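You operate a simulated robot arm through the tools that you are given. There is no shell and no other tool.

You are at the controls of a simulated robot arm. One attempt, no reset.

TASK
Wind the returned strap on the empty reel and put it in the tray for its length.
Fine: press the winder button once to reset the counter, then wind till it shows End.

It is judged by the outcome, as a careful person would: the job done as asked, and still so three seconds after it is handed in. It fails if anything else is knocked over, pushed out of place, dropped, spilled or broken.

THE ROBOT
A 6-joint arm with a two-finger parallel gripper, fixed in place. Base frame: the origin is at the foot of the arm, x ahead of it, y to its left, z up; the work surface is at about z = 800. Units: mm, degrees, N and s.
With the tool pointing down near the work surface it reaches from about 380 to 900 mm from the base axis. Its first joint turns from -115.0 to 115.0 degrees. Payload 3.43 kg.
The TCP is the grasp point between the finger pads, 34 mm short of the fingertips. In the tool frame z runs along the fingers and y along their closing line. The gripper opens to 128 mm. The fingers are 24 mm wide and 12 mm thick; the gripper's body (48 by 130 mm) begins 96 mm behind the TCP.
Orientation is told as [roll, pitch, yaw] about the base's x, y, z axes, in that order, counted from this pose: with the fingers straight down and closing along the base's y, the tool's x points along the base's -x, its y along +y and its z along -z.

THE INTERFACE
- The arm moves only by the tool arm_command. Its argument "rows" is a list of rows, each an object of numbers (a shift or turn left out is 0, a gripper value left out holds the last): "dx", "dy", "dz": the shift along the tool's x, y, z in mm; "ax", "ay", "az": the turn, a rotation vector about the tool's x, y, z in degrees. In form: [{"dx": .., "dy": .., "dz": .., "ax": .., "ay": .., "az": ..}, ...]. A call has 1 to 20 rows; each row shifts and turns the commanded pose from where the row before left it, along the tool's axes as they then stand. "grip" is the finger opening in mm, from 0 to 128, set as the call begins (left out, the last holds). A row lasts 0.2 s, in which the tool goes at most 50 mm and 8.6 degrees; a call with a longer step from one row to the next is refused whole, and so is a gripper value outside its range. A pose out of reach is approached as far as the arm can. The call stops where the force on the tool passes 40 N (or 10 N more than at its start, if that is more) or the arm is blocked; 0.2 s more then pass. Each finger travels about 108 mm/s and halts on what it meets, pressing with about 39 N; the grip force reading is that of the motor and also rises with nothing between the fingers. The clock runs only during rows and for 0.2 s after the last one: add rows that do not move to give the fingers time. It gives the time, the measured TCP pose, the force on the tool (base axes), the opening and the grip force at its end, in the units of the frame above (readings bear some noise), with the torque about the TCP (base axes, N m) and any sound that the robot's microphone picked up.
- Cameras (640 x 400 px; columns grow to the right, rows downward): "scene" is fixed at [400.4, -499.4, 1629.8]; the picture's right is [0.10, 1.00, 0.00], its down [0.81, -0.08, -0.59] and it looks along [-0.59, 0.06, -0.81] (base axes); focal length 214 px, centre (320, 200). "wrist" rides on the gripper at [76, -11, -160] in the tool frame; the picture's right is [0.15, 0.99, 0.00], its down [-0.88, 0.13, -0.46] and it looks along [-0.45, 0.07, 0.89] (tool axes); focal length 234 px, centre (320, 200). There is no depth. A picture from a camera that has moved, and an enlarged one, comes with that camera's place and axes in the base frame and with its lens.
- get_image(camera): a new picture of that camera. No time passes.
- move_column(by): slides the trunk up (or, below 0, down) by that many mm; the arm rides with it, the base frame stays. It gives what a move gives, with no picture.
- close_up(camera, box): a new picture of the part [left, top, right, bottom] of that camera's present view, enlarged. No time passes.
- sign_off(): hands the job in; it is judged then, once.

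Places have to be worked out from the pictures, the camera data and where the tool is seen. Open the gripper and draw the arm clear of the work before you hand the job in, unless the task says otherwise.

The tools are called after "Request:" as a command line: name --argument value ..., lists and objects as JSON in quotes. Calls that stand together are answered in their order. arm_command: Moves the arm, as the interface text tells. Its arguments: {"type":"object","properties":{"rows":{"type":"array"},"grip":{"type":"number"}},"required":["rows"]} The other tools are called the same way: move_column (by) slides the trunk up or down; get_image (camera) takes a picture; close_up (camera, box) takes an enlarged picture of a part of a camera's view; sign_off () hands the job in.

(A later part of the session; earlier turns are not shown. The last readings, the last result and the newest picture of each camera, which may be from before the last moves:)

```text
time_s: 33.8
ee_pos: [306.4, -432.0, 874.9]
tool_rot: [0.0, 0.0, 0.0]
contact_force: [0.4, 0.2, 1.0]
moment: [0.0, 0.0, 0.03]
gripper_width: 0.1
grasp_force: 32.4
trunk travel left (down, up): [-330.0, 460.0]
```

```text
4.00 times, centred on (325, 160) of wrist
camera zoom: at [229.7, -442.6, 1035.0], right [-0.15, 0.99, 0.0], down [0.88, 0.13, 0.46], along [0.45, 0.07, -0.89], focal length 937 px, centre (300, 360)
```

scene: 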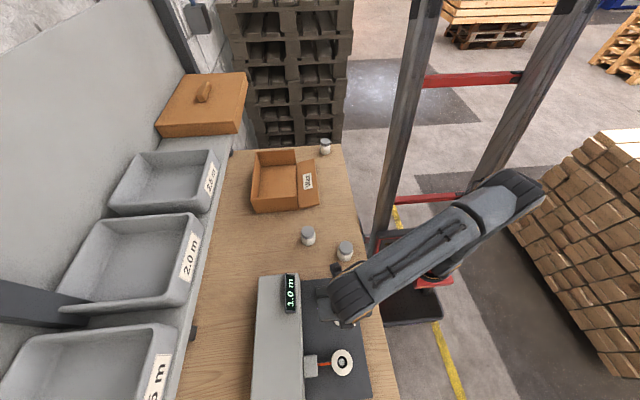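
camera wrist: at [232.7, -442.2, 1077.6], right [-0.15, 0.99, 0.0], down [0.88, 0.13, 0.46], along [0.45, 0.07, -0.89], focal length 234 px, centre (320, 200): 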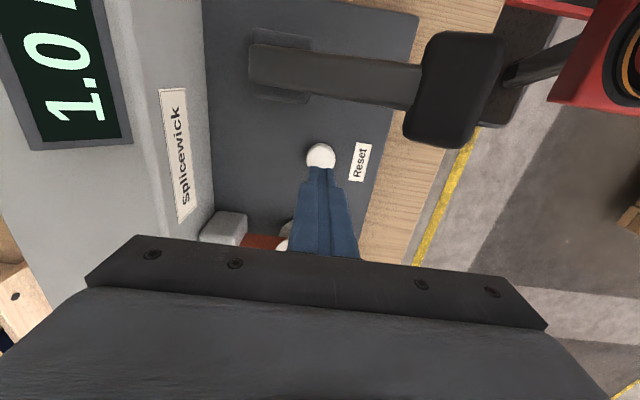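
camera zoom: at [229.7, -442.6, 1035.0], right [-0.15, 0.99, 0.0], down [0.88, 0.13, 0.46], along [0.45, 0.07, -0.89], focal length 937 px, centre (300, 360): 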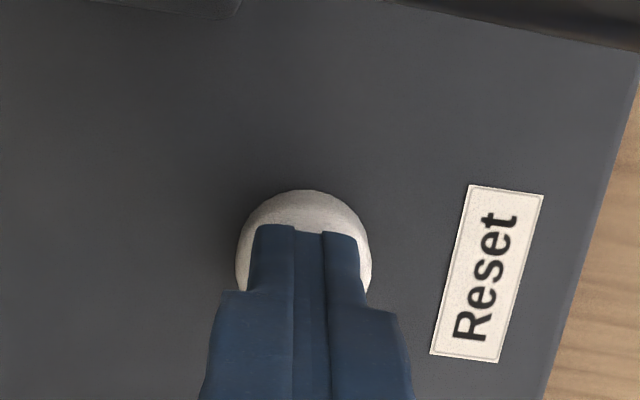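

The tips are centred over the button. I'm pressing in small steps and watching the force.

Request:
arm_command --rows '[{"dz": 3}, {"dz": 3}, {"dz": 2}]'

Request:
close_up --camera "wrist" --box '[0, 0, 160, 160]'

```text
time_s: 34.6
ee_pos: [307.6, -431.4, 868.6]
tool_rot: [0.0, 0.0, 0.0]
contact_force: [0.1, 0.5, 0.5]
moment: [0.0, -0.02, -0.01]
gripper_width: 0.0
grasp_force: 33.0
trunk travel left (down, up): [-330.0, 460.0]
```

```text
2.50 times, centred on (80, 80) of wrist
camera zoom: at [229.9, -442.5, 1028.4], right [-0.15, 0.99, 0.0], down [0.88, 0.13, 0.46], along [0.45, 0.07, -0.89], focal length 585 px, centre (920, 500)
```

zoom: 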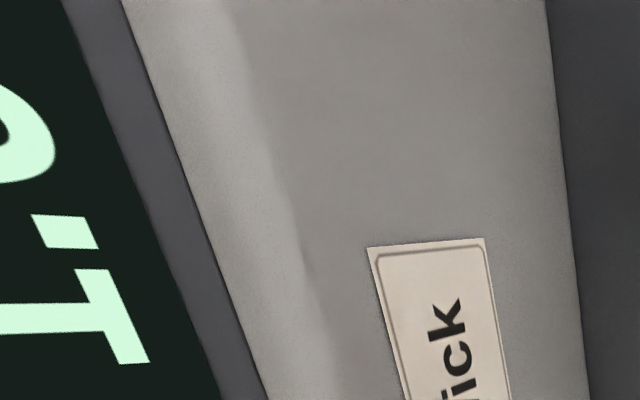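

No contact yet at z≈868, and the display still reads 1.x. I'm continuing down.

Request:
arm_command --rows '[{"dz": 2}, {"dz": 2}]'

Request:
close_up --camera "scene" --box '[240, 240, 400, 340]'

```text
time_s: 35.2
ee_pos: [307.1, -431.5, 864.6]
tool_rot: [0.0, 0.0, 0.0]
contact_force: [-0.5, 0.2, 1.7]
moment: [-0.03, 0.01, 0.02]
gripper_width: 0.0
grasp_force: 33.3
trunk travel left (down, up): [-330.0, 460.0]
heard: click
```

```text
4.00 times, centred on (320, 290) of scene
camera zoom: at [400.4, -499.4, 1629.8], right [0.1, 1.0, 0.0], down [0.81, -0.08, -0.59], along [-0.59, 0.06, -0.81], focal length 858 px, centre (320, -160)
```

zoom: 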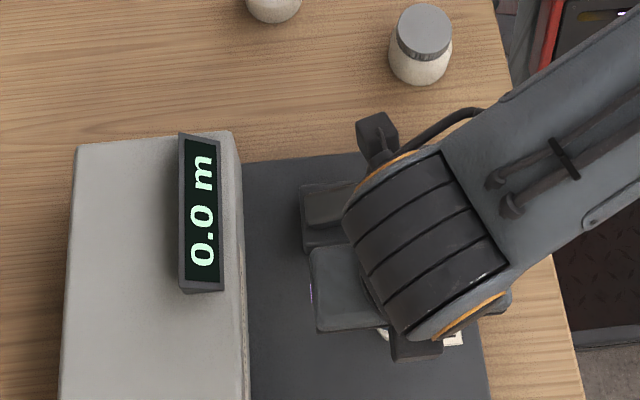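

There was a click and the counter shows 0.0 m, so that's one press done. I'm retracting straight up, then moving over the lever pad at about (228,-361,922).

Request:
arm_command --rows '[{"dz": -20}, {"dz": -30}, {"dz": -35}, {"dz": -35}, {"dz": -35}, {"dx": 20, "dy": 17.5}, {"dx": 20, "dy": 17.5}, {"dx": 20, "dy": 17.5}, {"dx": 19, "dy": 17.5}, {}]'

Request:
get_image --camera "wrist"

Request:
get_image --camera "scene"

```text
time_s: 37.4
ee_pos: [227.4, -361.9, 1018.3]
tool_rot: [0.0, 0.0, 0.2]
contact_force: [-0.7, 0.3, 0.4]
moment: [-0.01, 0.03, 0.01]
gripper_width: 0.2
grasp_force: 33.3
trunk travel left (down, up): [-330.0, 460.0]
```

```text
taken
camera wrist: at [151.4, -373.5, 1178.7], right [-0.15, 0.99, 0.0], down [0.88, 0.13, 0.46], along [0.45, 0.07, -0.89], focal length 234 px, centre (320, 200)
```

wrist: 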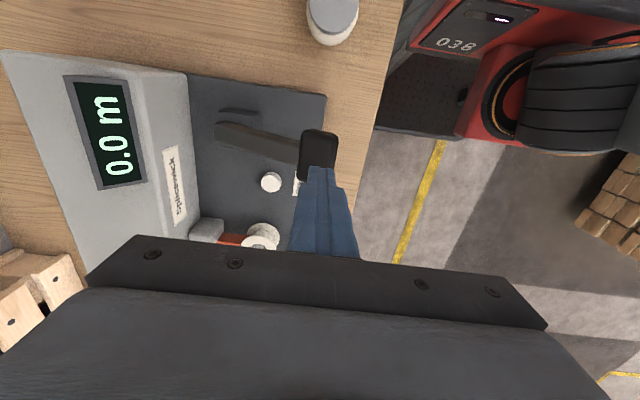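

```text
taken
```

scene: 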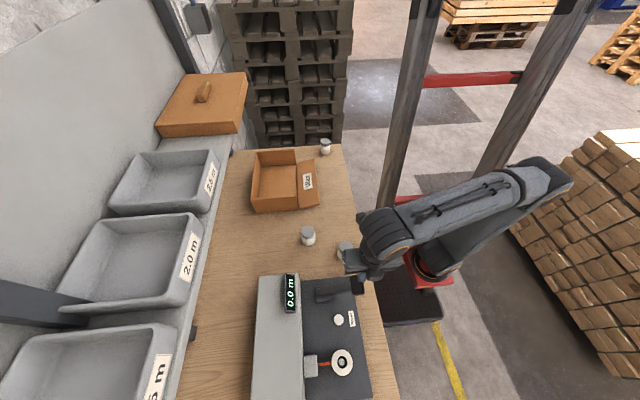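

Both cameras see the display at 0.0 m, and the pad is nearly under the tips. I'm shifting 3 mm in −x and descending toward it.

Request:
arm_command --rows '[{"dx": 3}, {"dz": 15}, {"dz": 12}, {"dz": 8}, {"dz": 5}, {}]'

Request:
close_up --camera "wrist" --box '[220, 80, 400, 230]'

```text
time_s: 38.8
ee_pos: [225.2, -361.7, 980.4]
tool_rot: [-0.1, -0.1, 0.0]
contact_force: [-0.1, 0.6, 0.3]
moment: [0.02, 0.02, 0.01]
gripper_width: 0.1
grasp_force: 32.9
trunk travel left (down, up): [-330.0, 460.0]
```

```text
2.67 times, centred on (310, 155) of wrist
camera zoom: at [148.8, -373.2, 1140.1], right [-0.15, 0.99, 0.0], down [0.88, 0.13, 0.46], along [0.45, 0.07, -0.89], focal length 624 px, centre (347, 320)
```

zoom: 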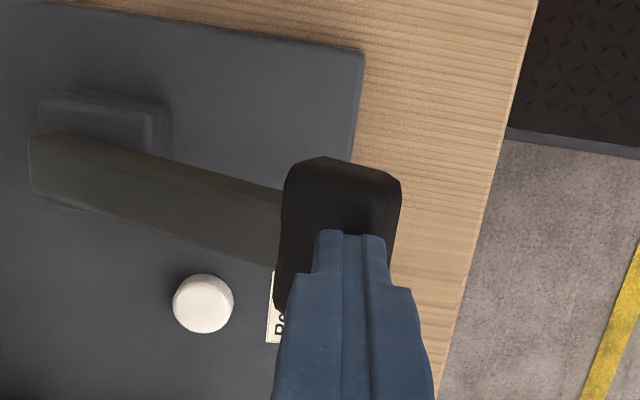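

The tips are over the pad. I'm pressing down in small increments and watching force and display.

Request:
arm_command --rows '[{"dz": 5}, {"dz": 5}, {"dz": 5}]'

Request:
close_up --camera "scene" --box '[240, 260, 400, 380]'

```text
time_s: 39.6
ee_pos: [224.6, -361.4, 966.8]
tool_rot: [0.1, 0.0, 0.0]
contact_force: [1.5, 0.3, 2.4]
moment: [0.03, -0.06, -0.06]
gripper_width: 0.0
grasp_force: 32.7
trunk travel left (down, up): [-330.0, 460.0]
```

```text
3.33 times, centred on (320, 320) of scene
camera zoom: at [400.4, -499.4, 1629.8], right [0.1, 1.0, 0.0], down [0.81, -0.08, -0.59], along [-0.59, 0.06, -0.81], focal length 715 px, centre (320, -200)
```

zoom: 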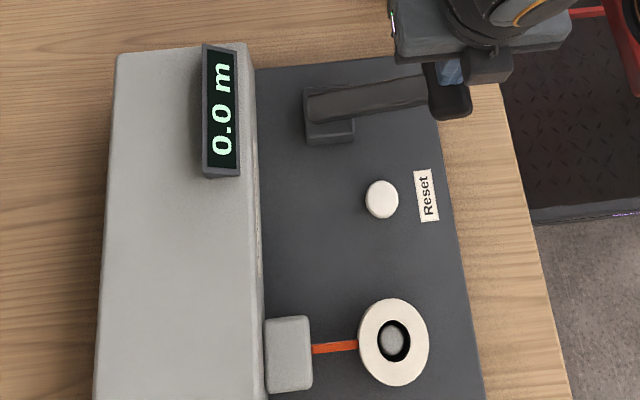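

Contact starts at z≈967 with 2.4 N. I'm pushing further, easing slightly in +y to follow the lever's arc.

Request:
arm_command --rows '[{"dz": 4, "dy": 2}, {"dz": 4, "dy": 2}, {"dz": 4, "dy": 2}]'

Request:
close_up --camera "scene" --box '[240, 260, 400, 380]'

```text
time_s: 40.4
ee_pos: [224.8, -356.6, 952.6]
tool_rot: [0.0, 0.0, -0.1]
contact_force: [0.3, -1.0, 1.2]
moment: [-0.04, 0.0, -0.01]
gripper_width: 0.0
grasp_force: 33.3
trunk travel left (down, up): [-330.0, 460.0]
```

```text
3.33 times, centred on (320, 320) of scene
camera zoom: at [400.4, -499.4, 1629.8], right [0.1, 1.0, 0.0], down [0.81, -0.08, -0.59], along [-0.59, 0.06, -0.81], focal length 715 px, centre (320, -200)
```

zoom: 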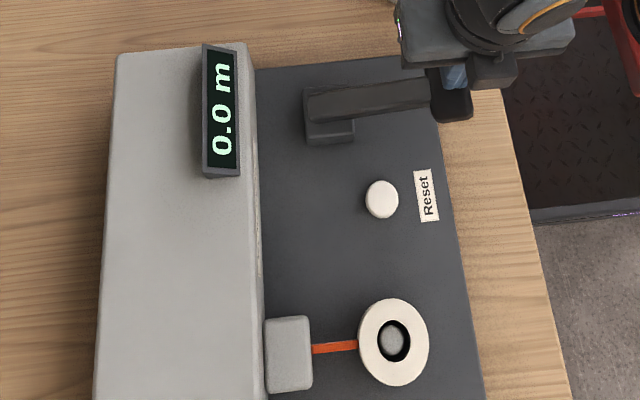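

The lever is going down under low force. The counter still reads 0.0 m, so I'm continuing the press.

Request:
arm_command --rows '[{"dz": 5, "dy": 2.5}, {"dz": 5, "dy": 2.5}, {"dz": 4, "dy": 1.5}]'

Request:
close_up --camera "scene" --box '[240, 260, 400, 380]'

```text
time_s: 41.2
ee_pos: [225.0, -349.2, 940.2]
tool_rot: [0.1, 0.0, 0.0]
contact_force: [-0.7, -2.5, 2.8]
moment: [-0.05, 0.0, 0.01]
gripper_width: 0.0
grasp_force: 32.9
trunk travel left (down, up): [-330.0, 460.0]
```

```text
3.33 times, centred on (320, 320) of scene
camera zoom: at [400.4, -499.4, 1629.8], right [0.1, 1.0, 0.0], down [0.81, -0.08, -0.59], along [-0.59, 0.06, -0.81], focal length 715 px, centre (320, -200)
```

zoom: 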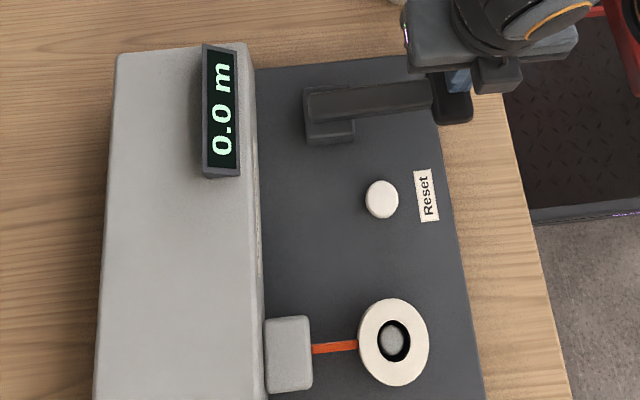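

The lever is at tip z≈906 and the counter still reads 0.0 m. I'm pressing further, with less outward motion as the arc flattens.

Request:
arm_command --rows '[{"dz": 5, "dy": 1}, {"dz": 5, "dy": 1}, {"dz": 4, "dy": 0.5}]'

Request:
close_up --camera "scene" --box '[240, 260, 400, 380]'

```text
time_s: 42.0
ee_pos: [226.5, -346.7, 926.0]
tool_rot: [-0.1, 0.0, 0.0]
contact_force: [-0.9, -3.0, 2.3]
moment: [-0.09, 0.01, 0.01]
gripper_width: 0.2
grasp_force: 32.9
trunk travel left (down, up): [-330.0, 460.0]
```

```text
3.33 times, centred on (320, 320) of scene
camera zoom: at [400.4, -499.4, 1629.8], right [0.1, 1.0, 0.0], down [0.81, -0.08, -0.59], along [-0.59, 0.06, -0.81], focal length 715 px, centre (320, -200)
```

zoom: 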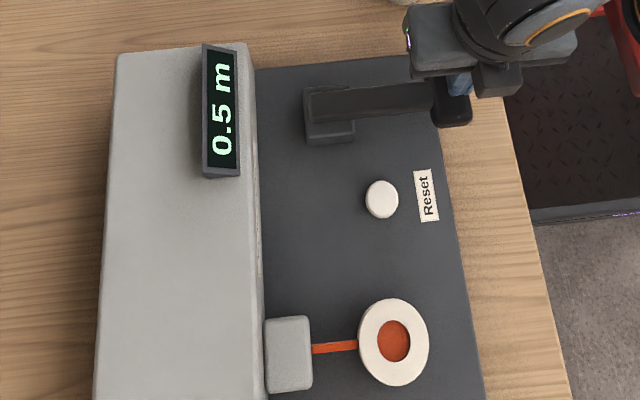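

The counter jumped to 0.5 m and the strap is winding. I'm holding here briefly to see whether it keeps counting while held or needs repeated strokes.

Request:
arm_command --rows '[{}]'

Request:
close_up --camera "scene" --box '[240, 260, 400, 380]'

```text
time_s: 42.4
ee_pos: [226.0, -346.7, 925.8]
tool_rot: [0.0, 0.0, -0.1]
contact_force: [0.2, -2.7, 2.9]
moment: [-0.07, 0.01, 0.01]
gripper_width: 0.0
grasp_force: 33.0
trunk travel left (down, up): [-330.0, 460.0]
```

```text
3.33 times, centred on (320, 320) of scene
camera zoom: at [400.4, -499.4, 1629.8], right [0.1, 1.0, 0.0], down [0.81, -0.08, -0.59], along [-0.59, 0.06, -0.81], focal length 715 px, centre (320, -200)
```

zoom: 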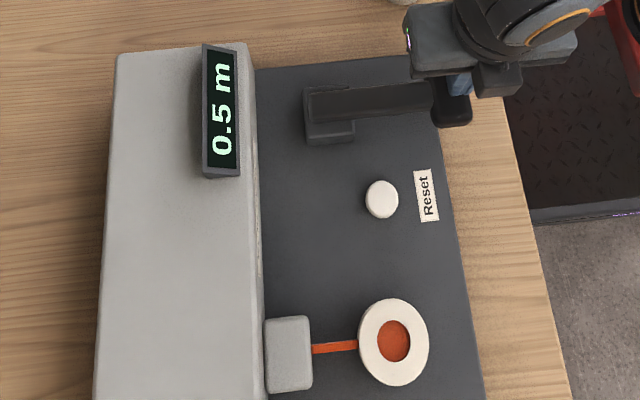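

Request:
arm_command --rows '[{}, {}, {}]'

Request:
close_up --camera "scene" --box '[240, 260, 400, 380]'

```text
time_s: 43.2
ee_pos: [225.1, -347.0, 926.9]
tool_rot: [0.0, 0.0, 0.0]
contact_force: [0.3, -1.9, 2.4]
moment: [-0.02, 0.01, 0.02]
gripper_width: 0.0
grasp_force: 33.1
trunk travel left (down, up): [-330.0, 460.0]
```

```text
3.33 times, centred on (320, 320) of scene
camera zoom: at [400.4, -499.4, 1629.8], right [0.1, 1.0, 0.0], down [0.81, -0.08, -0.59], along [-0.59, 0.06, -0.81], focal length 715 px, centre (320, -200)
```

zoom: 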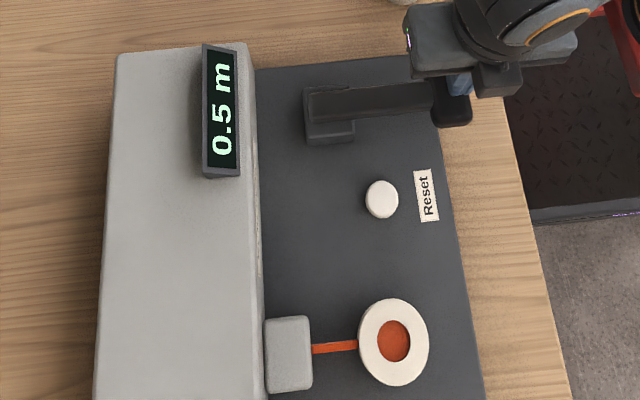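

It stays at 0.5 m while held, so each stroke winds 0.5 m. I'm letting the lever back up along the same path, then stroking again.

Request:
arm_command --rows '[{"dz": -9, "dy": -1.5}, {"dz": -10, "dy": -4}, {"dz": -10, "dy": -4}, {"dz": -10, "dy": -4}, {"dz": -6}, {}]'

Request:
close_up --camera "scene" --box '[240, 260, 400, 380]'

Request:
get_image --camera "wrist"

```text
time_s: 44.6
ee_pos: [225.7, -359.5, 969.2]
tool_rot: [0.0, 0.0, 0.0]
contact_force: [0.1, 0.3, 0.0]
moment: [-0.04, -0.02, -0.01]
gripper_width: 0.1
grasp_force: 33.5
trunk travel left (down, up): [-330.0, 460.0]
```

```text
3.33 times, centred on (320, 320) of scene
camera zoom: at [400.4, -499.4, 1629.8], right [0.1, 1.0, 0.0], down [0.81, -0.08, -0.59], along [-0.59, 0.06, -0.81], focal length 715 px, centre (320, -200)
```

zoom: 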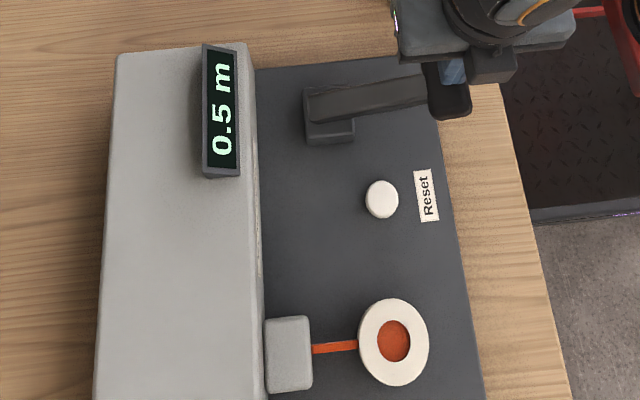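

```text
taken
camera wrist: at [148.4, -371.6, 1129.2], right [-0.15, 0.99, 0.0], down [0.88, 0.13, 0.46], along [0.45, 0.07, -0.89], focal length 234 px, centre (320, 200)
```

wrist: 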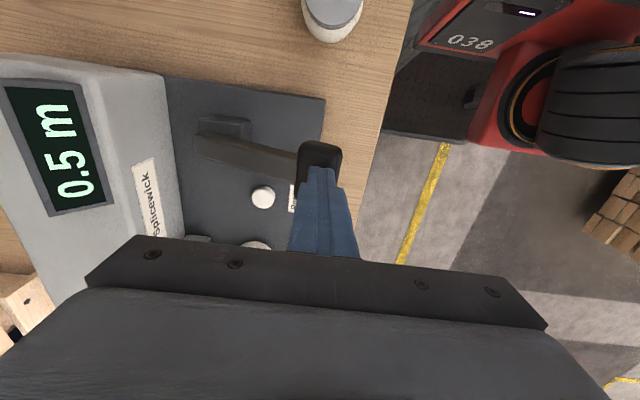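

The lever sprang back fully. Second stroke along the same path, then I'll read the display.

Request:
arm_command --rows '[{"dz": 7, "dy": 2}, {"dz": 8, "dy": 3.5}, {"dz": 8, "dy": 3.5}, {"dz": 8, "dy": 2}, {"dz": 7, "dy": 1.5}, {"dz": 6, "dy": 1}]'

Request:
close_up --camera "scene" --box '[240, 260, 400, 380]'

```text
time_s: 46.0
ee_pos: [225.8, -344.9, 926.3]
tool_rot: [0.0, 0.0, -0.1]
contact_force: [-0.9, 0.0, 2.7]
moment: [0.06, 0.04, 0.0]
gripper_width: 0.2
grasp_force: 32.7
trunk travel left (down, up): [-330.0, 460.0]
```

```text
3.33 times, centred on (320, 320) of scene
camera zoom: at [400.4, -499.4, 1629.8], right [0.1, 1.0, 0.0], down [0.81, -0.08, -0.59], along [-0.59, 0.06, -0.81], focal length 715 px, centre (320, -200)
```

zoom: 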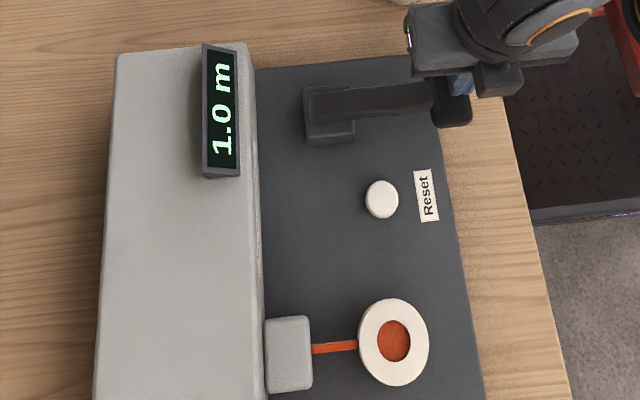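

The counter reads 1.0 m after the second stroke. I'm raising and doing the third stroke, then reading the display again.

Request:
arm_command --rows '[{"dz": -9, "dy": -1.5}, {"dz": -10, "dy": -4}, {"dz": -10, "dy": -4}, {"dz": -10, "dy": -4}, {"dz": -5}, {}]'

Request:
close_up --camera "scene" --box '[240, 260, 400, 380]'

Request:
arm_command --rows '[{"dz": 7, "dy": 2}, {"dz": 8, "dy": 3.5}, {"dz": 8, "dy": 3.5}, {"dz": 8, "dy": 2}, {"dz": 7, "dy": 1.5}, {"dz": 6, "dy": 1}]'

Request:
close_up --camera "scene" --box '[240, 260, 400, 380]'

```text
time_s: 47.4
ee_pos: [225.5, -359.7, 970.3]
tool_rot: [0.1, 0.1, -0.1]
contact_force: [-0.8, -0.6, 0.1]
moment: [0.0, 0.0, -0.01]
gripper_width: 0.0
grasp_force: 33.4
trunk travel left (down, up): [-330.0, 460.0]
```

```text
3.33 times, centred on (320, 320) of scene
camera zoom: at [400.4, -499.4, 1629.8], right [0.1, 1.0, 0.0], down [0.81, -0.08, -0.59], along [-0.59, 0.06, -0.81], focal length 715 px, centre (320, -200)
```

zoom: 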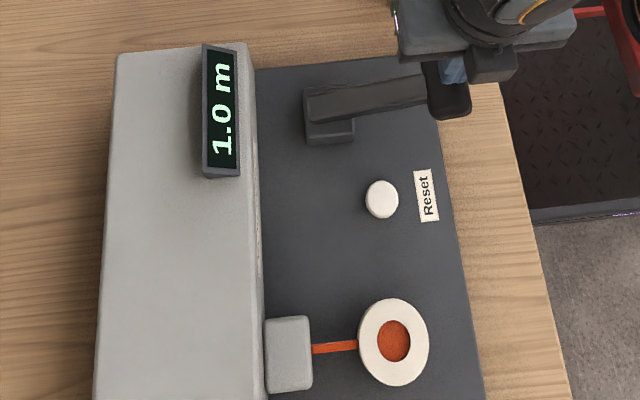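

```text
time_s: 48.8
ee_pos: [225.8, -344.8, 925.1]
tool_rot: [0.0, 0.0, 0.0]
contact_force: [-2.0, -1.9, 3.1]
moment: [-0.01, 0.05, 0.0]
gripper_width: 0.1
grasp_force: 33.0
trunk travel left (down, up): [-330.0, 460.0]
```

```text
3.33 times, centred on (320, 320) of scene
camera zoom: at [400.4, -499.4, 1629.8], right [0.1, 1.0, 0.0], down [0.81, -0.08, -0.59], along [-0.59, 0.06, -0.81], focal length 715 px, centre (320, -200)
```

zoom: 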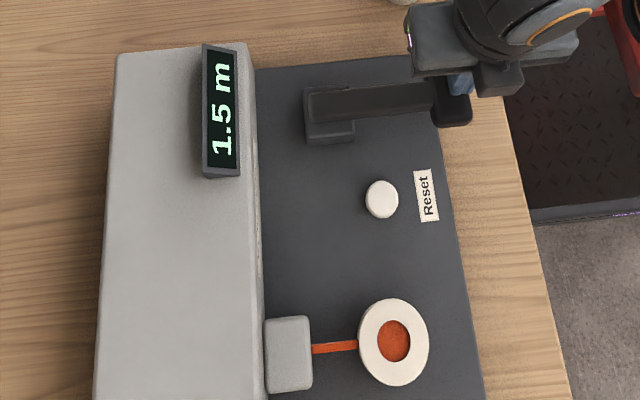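

The counter reads 1.5 m after the third stroke and hasn't shown End. Fourth stroke now, reading the display before and after.

Request:
arm_command --rows '[{"dz": -9, "dy": -1.5}, {"dz": -10, "dy": -4}, {"dz": -10, "dy": -4}, {"dz": -10, "dy": -4}, {"dz": -5}, {}]'

Request:
close_up --camera "scene" --box '[240, 260, 400, 380]'

```text
time_s: 50.2
ee_pos: [224.1, -359.9, 970.2]
tool_rot: [0.0, 0.0, 0.0]
contact_force: [1.3, -0.5, 0.3]
moment: [-0.01, -0.05, 0.01]
gripper_width: 0.0
grasp_force: 32.8
trunk travel left (down, up): [-330.0, 460.0]
```

```text
3.33 times, centred on (320, 320) of scene
camera zoom: at [400.4, -499.4, 1629.8], right [0.1, 1.0, 0.0], down [0.81, -0.08, -0.59], along [-0.59, 0.06, -0.81], focal length 715 px, centre (320, -200)
```

zoom: 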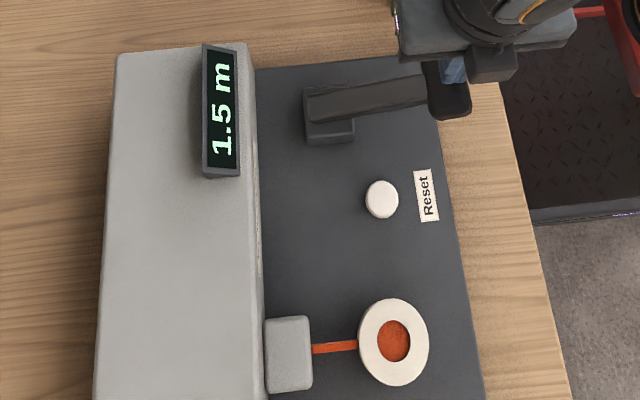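

The display still shows 1.5 m, without End, and the strap is still feeding. Fourth stroke.

Request:
arm_command --rows '[{"dz": 7, "dy": 2}, {"dz": 8, "dy": 3.5}, {"dz": 8, "dy": 3.5}, {"dz": 8, "dy": 2}, {"dz": 7, "dy": 1.5}, {"dz": 6, "dy": 1}]'

Request:
close_up --camera "scene" --box '[240, 260, 400, 380]'

```text
time_s: 51.6
ee_pos: [225.5, -346.2, 925.5]
tool_rot: [0.0, -0.1, 0.0]
contact_force: [-1.3, -1.4, 3.7]
moment: [-0.03, 0.04, 0.0]
gripper_width: 0.0
grasp_force: 33.2
trunk travel left (down, up): [-330.0, 460.0]
```

```text
3.33 times, centred on (320, 320) of scene
camera zoom: at [400.4, -499.4, 1629.8], right [0.1, 1.0, 0.0], down [0.81, -0.08, -0.59], along [-0.59, 0.06, -0.81], focal length 715 px, centre (320, -200)
```

zoom: 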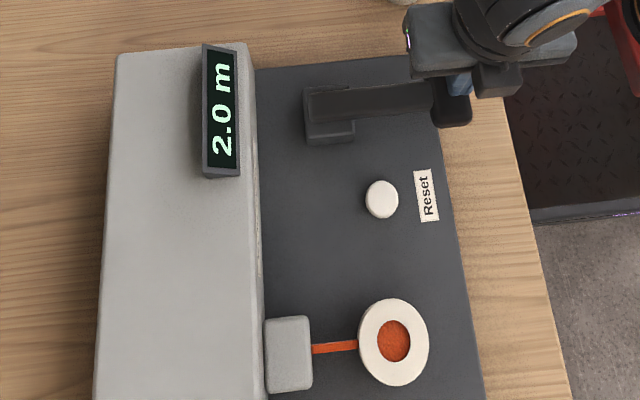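

The counter reads 2.0 m. I'm raising the lever, checking, and then doing the fifth stroke.

Request:
arm_command --rows '[{"dz": -9, "dy": -1.5}, {"dz": -10, "dy": -4}, {"dz": -10, "dy": -4}, {"dz": -10, "dy": -4}, {"dz": -5}, {}]'

Request:
close_up --camera "scene" --box '[240, 260, 400, 380]'

```text
time_s: 53.0
ee_pos: [225.1, -360.1, 970.0]
tool_rot: [-0.1, 0.1, -0.1]
contact_force: [0.0, -1.4, 0.1]
moment: [-0.04, -0.05, -0.04]
gripper_width: 0.1
grasp_force: 33.4
trunk travel left (down, up): [-330.0, 460.0]
```

```text
3.33 times, centred on (320, 320) of scene
camera zoom: at [400.4, -499.4, 1629.8], right [0.1, 1.0, 0.0], down [0.81, -0.08, -0.59], along [-0.59, 0.06, -0.81], focal length 715 px, centre (320, -200)
```

zoom: 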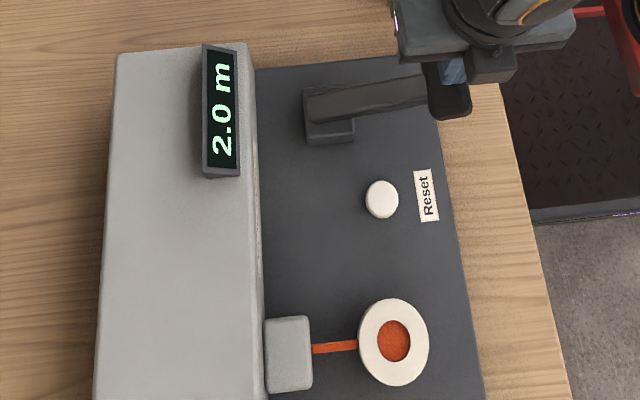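

It still shows 2.0 m without End, and the strap is still visible at the feed. Fifth stroke.

Request:
arm_command --rows '[{"dz": 7, "dy": 2}, {"dz": 8, "dy": 3.5}, {"dz": 8, "dy": 3.5}, {"dz": 8, "dy": 2}, {"dz": 7, "dy": 1.5}, {"dz": 6, "dy": 1}]'

Request:
close_up --camera "scene" --box '[240, 260, 400, 380]'

```text
time_s: 54.4
ee_pos: [224.7, -345.6, 924.9]
tool_rot: [0.1, 0.1, 0.0]
contact_force: [-4.0, 0.4, 2.4]
moment: [0.03, 0.09, 0.05]
gripper_width: 0.0
grasp_force: 32.8
trunk travel left (down, up): [-330.0, 460.0]
```

```text
3.33 times, centred on (320, 320) of scene
camera zoom: at [400.4, -499.4, 1629.8], right [0.1, 1.0, 0.0], down [0.81, -0.08, -0.59], along [-0.59, 0.06, -0.81], focal length 715 px, centre (320, -200)
```

zoom: 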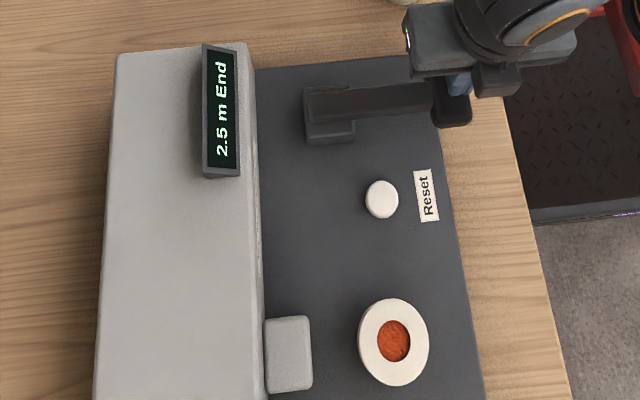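

The display reads "2.5 m End" and the strap tail has left the feed block, so the reel goes in the 2.5 m tray. I'm letting the lever up and rising clear.

Request:
arm_command --rows '[{"dz": -9, "dy": -1.5}, {"dz": -10, "dy": -4}, {"dz": -10, "dy": -4}, {"dz": -10, "dy": -4}, {"dz": -10}, {"dz": -20}, {"dz": -20}, {}]'

Request:
get_image --camera "wrist"

Request:
close_up --camera "scene" --box '[240, 260, 400, 380]'

```text
time_s: 56.2
ee_pos: [224.7, -359.8, 1016.2]
tool_rot: [0.1, 0.0, 0.1]
contact_force: [-0.4, -0.1, 0.4]
moment: [0.02, -0.02, 0.0]
gripper_width: 0.0
grasp_force: 32.9
trunk travel left (down, up): [-330.0, 460.0]
```

```text
taken
camera wrist: at [148.4, -371.6, 1175.7], right [-0.15, 0.99, 0.0], down [0.88, 0.13, 0.46], along [0.45, 0.07, -0.89], focal length 234 px, centre (320, 200)
```

wrist: 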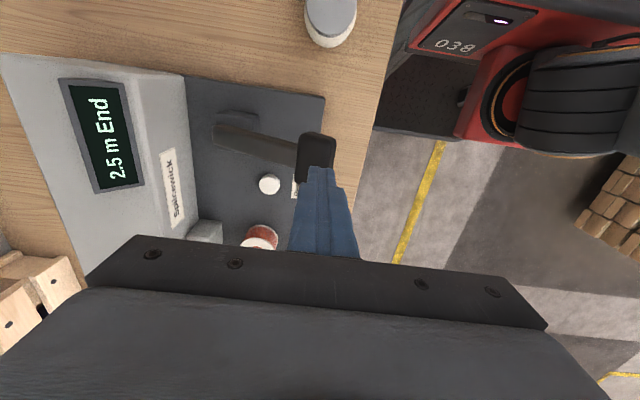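

```text
3.33 times, centred on (320, 320) of scene
camera zoom: at [400.4, -499.4, 1629.8], right [0.1, 1.0, 0.0], down [0.81, -0.08, -0.59], along [-0.59, 0.06, -0.81], focal length 715 px, centre (320, -200)
```

zoom: 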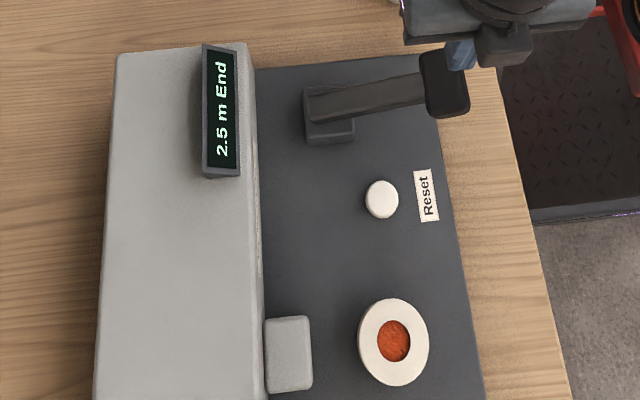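

Both cameras confirm "2.5 m End", and the reel shows red strap wound on it. I'm moving back over the reel at height, opening to 78 mm and checking alignment.

Request:
arm_command --rows '[{"dx": -24.4, "dy": -9.8}, {"dx": -24.4, "dy": -9.8}, {"dx": -24.4, "dy": -9.8}, {"dx": -24.4, "dy": -9.8}, {"dx": -24.4, "dy": -9.8}, {"dx": -24.4, "dy": -9.8}, {"dx": -24.4, "dy": -9.8}, {"dx": -24.4, "dy": -9.8}, {"dz": 25}, {"dz": 25}, {"dz": 25}, {"dz": 25}, {}]' --grip 78

Request:
get_image --camera "wrist"

Request:
close_up --camera "wrist" --box '[220, 110, 400, 240]'

```text
time_s: 59.0
ee_pos: [424.2, -434.9, 914.5]
tool_rot: [0.0, 0.0, 0.0]
contact_force: [0.4, 0.2, 0.7]
moment: [0.02, -0.02, -0.05]
gripper_width: 78.0
grasp_force: 0.1
trunk travel left (down, up): [-330.0, 460.0]
```

```text
taken
camera wrist: at [346.9, -445.4, 1074.6], right [-0.15, 0.99, 0.0], down [0.88, 0.13, 0.46], along [0.45, 0.07, -0.89], focal length 234 px, centre (320, 200)
```

wrist: 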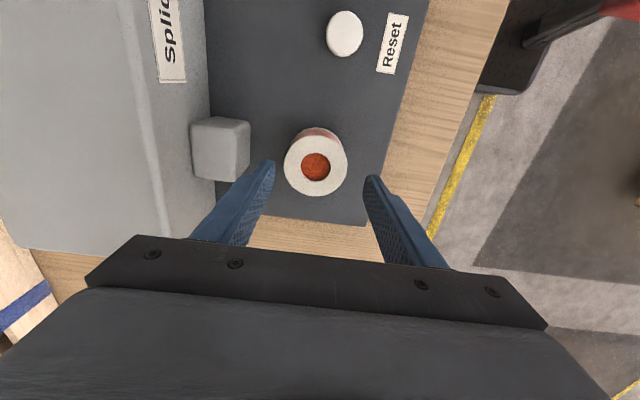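

```text
3.08 times, centred on (310, 175) of wrist
camera zoom: at [346.9, -445.4, 1074.6], right [-0.15, 0.99, 0.0], down [0.88, 0.13, 0.46], along [0.45, 0.07, -0.89], focal length 720 px, centre (351, 277)
```

zoom: 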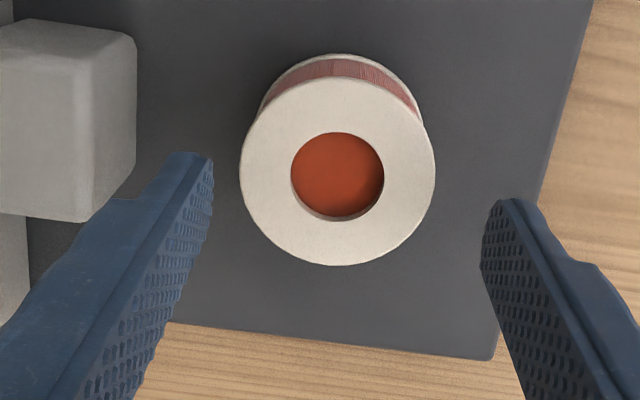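

The reel is 3.8 mm in −x and 4.1 mm in −y from the TCP. I'm correcting, narrowing to 72 mm for block clearance, and going down around the reel.

Request:
arm_command --rows '[{"dx": 3.8, "dy": -4.1}, {"dz": 8}, {"dz": 8}, {}]' --grip 72

Request:
close_up --camera "wrist" --box '[220, 110, 400, 240]'

```text
time_s: 60.0
ee_pos: [417.8, -442.2, 897.4]
tool_rot: [-0.1, -0.1, 0.0]
contact_force: [-0.3, 0.2, 0.1]
moment: [-0.02, 0.01, 0.01]
gripper_width: 71.8
grasp_force: 0.0
trunk travel left (down, up): [-330.0, 460.0]
```

```text
3.08 times, centred on (310, 175) of wrist
camera zoom: at [340.7, -453.4, 1058.2], right [-0.15, 0.99, 0.0], down [0.88, 0.13, 0.46], along [0.45, 0.07, -0.89], focal length 720 px, centre (351, 277)
```

zoom: 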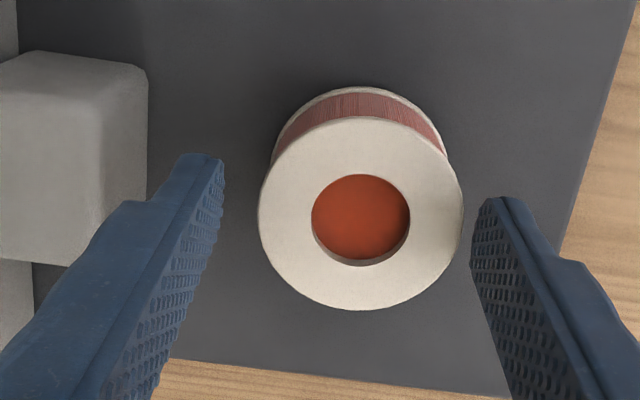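

The arm hadn't settled before, so the correction overshot. The reel is now +2.7 mm in x and +3.9 mm in y. I'm correcting back and letting it settle before checking again.

Request:
arm_command --rows '[{"dx": -2.7, "dy": 3.9}, {}, {}, {}]'

Request:
close_up --camera "wrist" --box '[220, 110, 400, 240]'

```text
time_s: 61.0
ee_pos: [419.7, -438.3, 900.0]
tool_rot: [-0.1, 0.0, 0.2]
contact_force: [-1.0, -0.4, 0.3]
moment: [-0.03, -0.01, 0.03]
gripper_width: 71.9
grasp_force: 0.1
trunk travel left (down, up): [-330.0, 460.0]
```

```text
3.08 times, centred on (310, 175) of wrist
camera zoom: at [342.3, -449.7, 1058.8], right [-0.15, 0.99, 0.0], down [0.88, 0.13, 0.46], along [0.45, 0.07, -0.89], focal length 720 px, centre (351, 277)
```

zoom: 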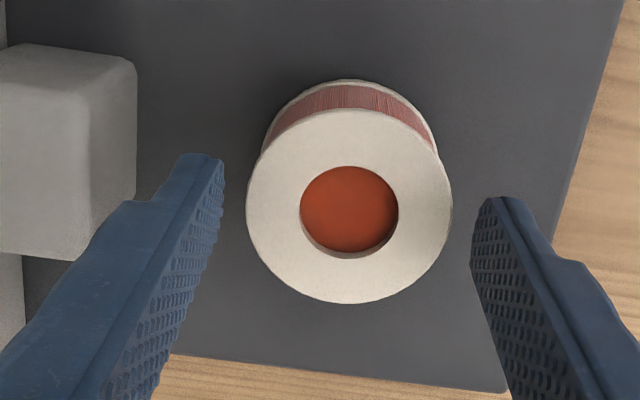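

The reel is centred within 1 mm. I'm descending to z≈863 and gripping it.

Request:
arm_command --rows '[{"dx": -0.8, "dz": 10}, {"dz": 10}, {"dz": 8}, {"dz": 5}, {"dz": 2}, {}, {}]'

Request:
close_up --camera "wrist" --box '[220, 120, 400, 250]'

```text
time_s: 62.6
ee_pos: [419.5, -439.1, 863.8]
tool_rot: [-0.1, 0.0, 0.0]
contact_force: [0.2, -0.4, -0.4]
moment: [-0.03, 0.01, 0.03]
gripper_width: 72.1
grasp_force: 0.1
trunk travel left (down, up): [-330.0, 460.0]
```

```text
3.08 times, centred on (310, 185) of wrist
camera zoom: at [342.9, -450.6, 1022.9], right [-0.15, 0.99, 0.0], down [0.88, 0.13, 0.46], along [0.45, 0.07, -0.89], focal length 720 px, centre (351, 246)
```

zoom: 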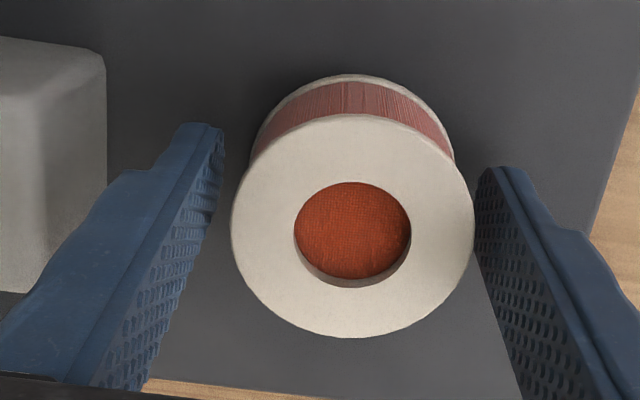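

Request:
arm_command --rows '[{}, {}, {}, {}]' --grip 45

Request:
close_up --camera "wrist" --box '[220, 120, 400, 250]'

```text
time_s: 63.6
ee_pos: [418.4, -440.1, 863.1]
tool_rot: [0.1, 0.0, 0.0]
contact_force: [0.3, 0.1, 0.6]
moment: [0.0, -0.05, 0.04]
gripper_width: 58.8
grasp_force: 39.0
trunk travel left (down, up): [-330.0, 460.0]
```

```text
3.08 times, centred on (310, 185) of wrist
camera zoom: at [342.9, -450.6, 1023.0], right [-0.15, 0.99, 0.0], down [0.88, 0.13, 0.46], along [0.45, 0.07, -0.89], focal length 720 px, centre (351, 246)
```

zoom: 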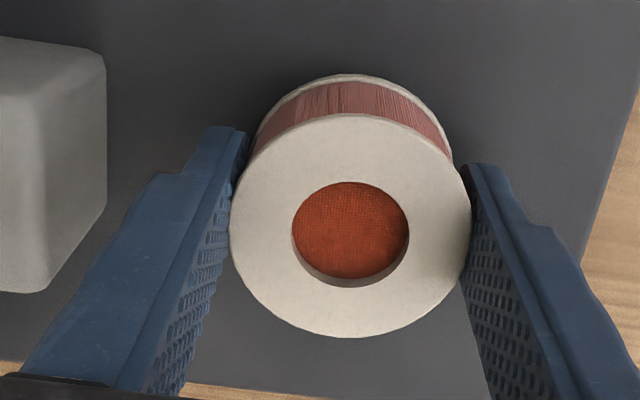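

The grip is firm at 58.8 mm and 39 N. I'm lifting straight off the pin.

Request:
arm_command --rows '[{"dz": -5}, {"dz": -10}, {"dz": -15}, {"dz": -20}, {"dz": -25}, {"dz": -25}, {"dz": -25}, {}]'

Request:
get_image --camera "wrist"

Request:
get_image --camera "scene"

```text
time_s: 65.4
ee_pos: [418.8, -439.0, 990.2]
tool_rot: [0.0, 0.0, 0.0]
contact_force: [0.8, 0.1, -1.6]
moment: [0.01, -0.03, 0.02]
gripper_width: 58.5
grasp_force: 39.0
trunk travel left (down, up): [-330.0, 460.0]
```

```text
taken
camera wrist: at [343.3, -450.3, 1149.7], right [-0.15, 0.99, 0.0], down [0.88, 0.13, 0.46], along [0.45, 0.07, -0.89], focal length 234 px, centre (320, 200)
```

wrist: 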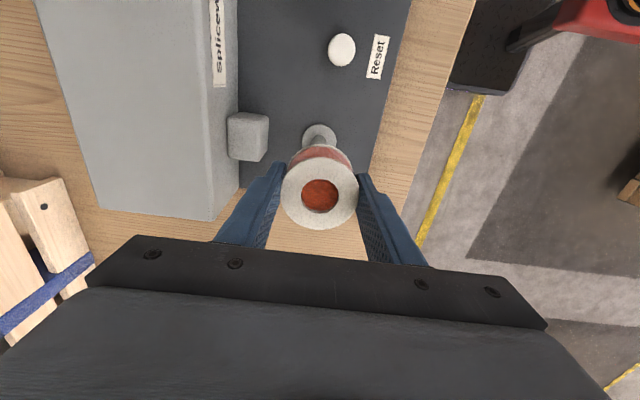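

```text
taken
```

scene: 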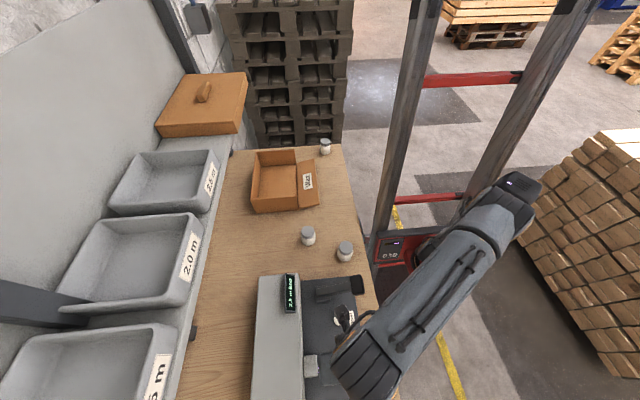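

The reel is clear of the pin with the strap wound on it. I'm raising a bit more and moving to an open spot near (180,-480) before lifting the trunk to shelf height.

Request:
arm_command --rows '[{"dz": -30}, {"dz": -30}, {"dx": 24, "dy": -4}, {"dx": 24, "dy": -4}, {"dx": 24, "dy": -4}, {"dx": 24, "dy": -4}, {"dx": 24, "dy": -4}, {"dx": 24, "dy": -4}, {"dx": 24, "dy": -4}, {"dx": 24, "dy": -4}, {"dx": 24, "dy": -4}, {"dx": 22, "dy": -4}, {}]'

Request:
move_column --by 340

Request:
get_image --camera "scene"

Request:
get_image --camera "wrist"

```text
time_s: 68.2
ee_pos: [182.3, -477.8, 1046.6]
tool_rot: [0.0, 0.0, 0.1]
contact_force: [-0.4, 0.4, -0.6]
moment: [-0.02, -0.04, 0.01]
gripper_width: 58.7
grasp_force: 39.0
trunk travel left (down, up): [-330.0, 460.0]
```

```text
time_s: 71.5
ee_pos: [182.7, -479.2, 1388.6]
tool_rot: [-0.1, 0.0, 0.0]
contact_force: [0.4, 0.5, -0.6]
moment: [0.01, 0.01, -0.01]
gripper_width: 58.5
grasp_force: 38.8
trunk travel left (down, up): [-670.0, 120.0]
```

```text
taken
```

scene: 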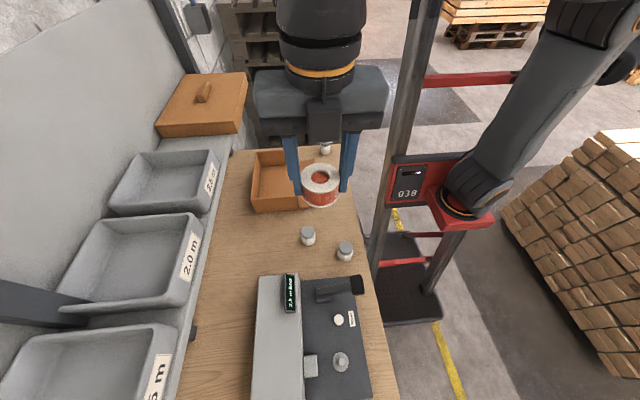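

```text
taken
camera wrist: at [105.5, -490.0, 1548.4], right [-0.15, 0.99, 0.0], down [0.88, 0.13, 0.46], along [0.45, 0.07, -0.89], focal length 234 px, centre (320, 200)
```

wrist: 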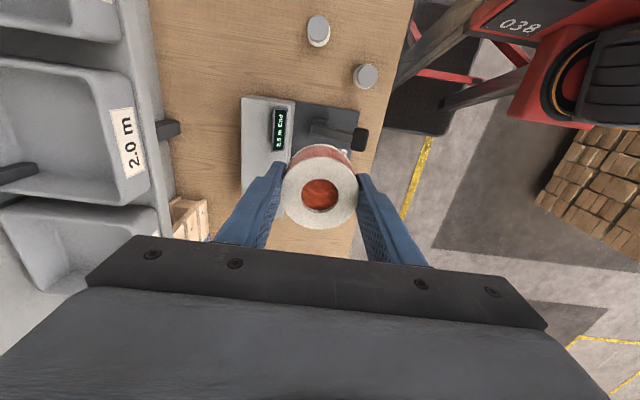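

The reel is held securely, and I can see the 2.5 m tray at about (17,-838), rim z≈1245. I'm moving toward it, staying above the rim.

Request:
arm_command --rows '[{"dx": 13, "dy": -23, "dz": 4}, {"dx": 13, "dy": -23, "dz": 4}, {"dx": 13, "dy": -23, "dz": 4}, {"dx": 13, "dy": -23, "dz": 4}, {"dx": 13, "dy": -23, "dz": 4}, {"dx": 13, "dy": -23, "dz": 4}, {"dx": 13, "dy": -23, "dz": 4}, {"dx": 13, "dy": -23, "dz": 4}, {"dx": 13, "dy": -23, "dz": 4}, {"dx": 13, "dy": -23, "dz": 4}, {"dx": 13, "dy": -23, "dz": 4}, {"dx": 12, "dy": -23, "dz": 4}, {}, {}]'

Request:
get_image --camera "scene"

Request:
get_image --camera "wrist"

```text
time_s: 74.5
ee_pos: [27.5, -730.4, 1325.7]
tool_rot: [0.0, 0.1, 0.0]
contact_force: [-0.1, -0.3, -1.1]
moment: [-0.02, -0.02, 0.01]
gripper_width: 58.3
grasp_force: 39.0
out of reach, approached as far as the arm can: row 11, 12
trunk travel left (down, up): [-670.0, 120.0]
```

```text
taken
```

scene: 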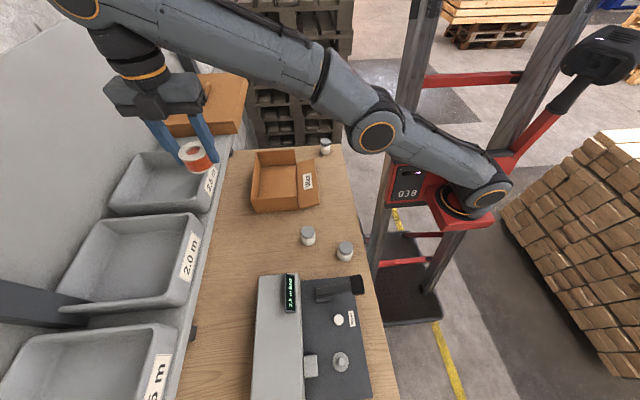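

```text
taken
camera wrist: at [-49.7, -741.9, 1486.4], right [-0.15, 0.99, 0.0], down [0.88, 0.13, 0.46], along [0.45, 0.07, -0.89], focal length 234 px, centre (320, 200)
```

wrist: 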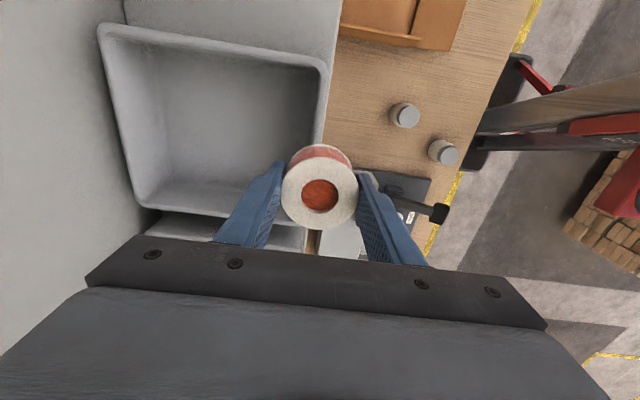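

The arm reached its limit because the shoulder is low relative to the tray. I'm raising the trunk the remaining 120 mm, then I'll lower the tool with more reach available.

Request:
move_column --by 120

Request:
arm_command --rows '[{"dz": 25}, {"dz": 25}, {"dz": 25}, {"dz": 25}, {}, {}]'

Request:
get_image --camera "wrist"

Request:
get_image --camera "scene"

```text
time_s: 76.0
ee_pos: [26.8, -729.9, 1445.0]
tool_rot: [0.0, 0.0, 0.0]
contact_force: [-0.5, 0.2, -1.0]
moment: [0.03, 0.01, 0.0]
gripper_width: 58.3
grasp_force: 39.0
trunk travel left (down, up): [-790.0, 0.0]
```

```text
time_s: 77.4
ee_pos: [26.4, -730.2, 1347.2]
tool_rot: [0.0, 0.0, 0.0]
contact_force: [0.0, 0.4, -1.5]
moment: [0.01, 0.0, 0.03]
gripper_width: 58.5
grasp_force: 38.7
trunk travel left (down, up): [-790.0, 0.0]
```

```text
taken
camera wrist: at [-50.6, -742.1, 1506.7], right [-0.15, 0.99, 0.0], down [0.88, 0.13, 0.46], along [0.45, 0.07, -0.89], focal length 234 px, centre (320, 200)
```

wrist: 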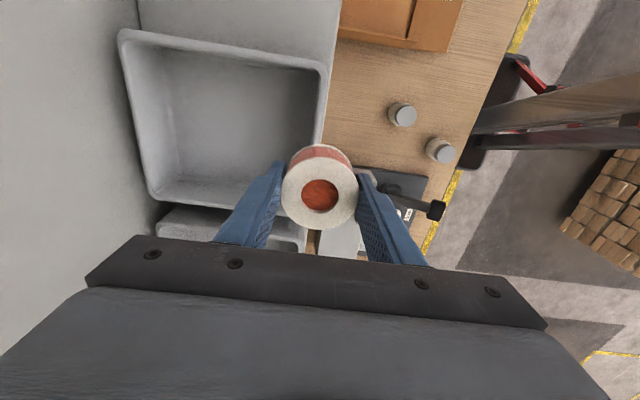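

```text
taken
```

scene: 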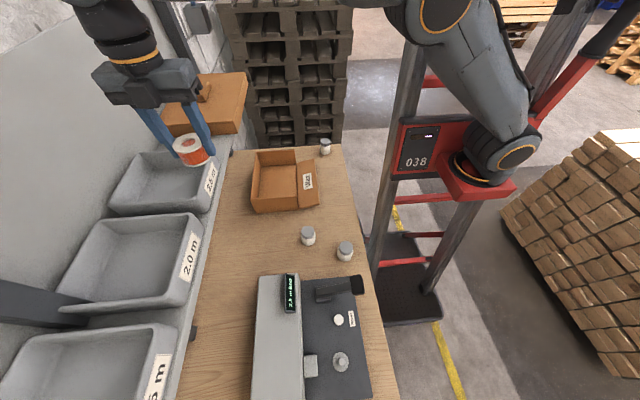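

The tray rim spans about x −61…114 and y −929…−736, centred near (26,-833). I'm moving 92 mm in −y at this height to be over its middle.

Request:
arm_command --rows '[{"dy": -18, "dz": 5}, {"dy": -18, "dz": 5}, {"dy": -18, "dz": 5}, {"dy": -18, "dz": 5}, {"dy": -20, "dz": 5}, {}, {}]'

Request:
get_image --camera "wrist"

Request:
close_up --camera "scene" --box '[60, 60, 260, 230]'

```text
time_s: 79.0
ee_pos: [25.3, -794.2, 1311.2]
tool_rot: [0.1, 0.0, 0.1]
contact_force: [0.1, 1.5, -2.0]
moment: [0.0, -0.06, 0.01]
gripper_width: 58.4
grasp_force: 39.1
out of reach, approached as far as the arm can: row 4, 5
trunk travel left (down, up): [-790.0, 0.0]
```

```text
taken
camera wrist: at [-51.8, -804.4, 1470.7], right [-0.15, 0.99, 0.0], down [0.88, 0.13, 0.46], along [0.45, 0.07, -0.89], focal length 234 px, centre (320, 200)
```

wrist: 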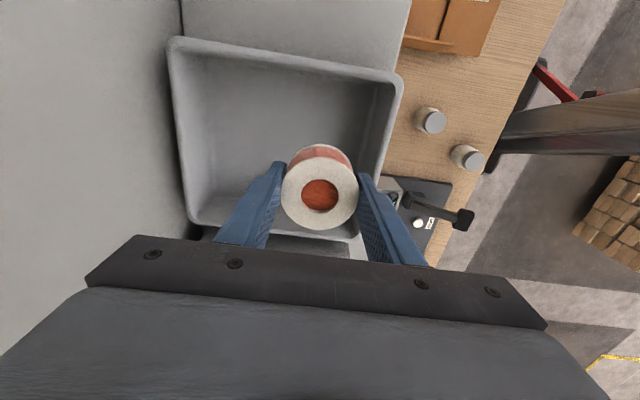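

```text
2.35 times, centred on (160, 145) of scene
camera zoom: at [400.4, -499.4, 1629.8], right [0.1, 1.0, 0.0], down [0.81, -0.08, -0.59], along [-0.59, 0.06, -0.81], focal length 505 px, centre (696, 329)
```

zoom: 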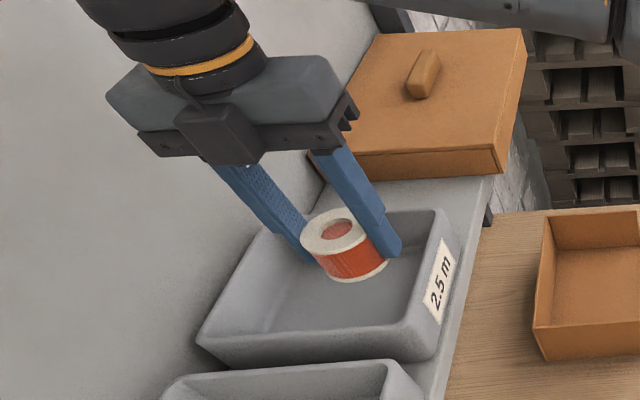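

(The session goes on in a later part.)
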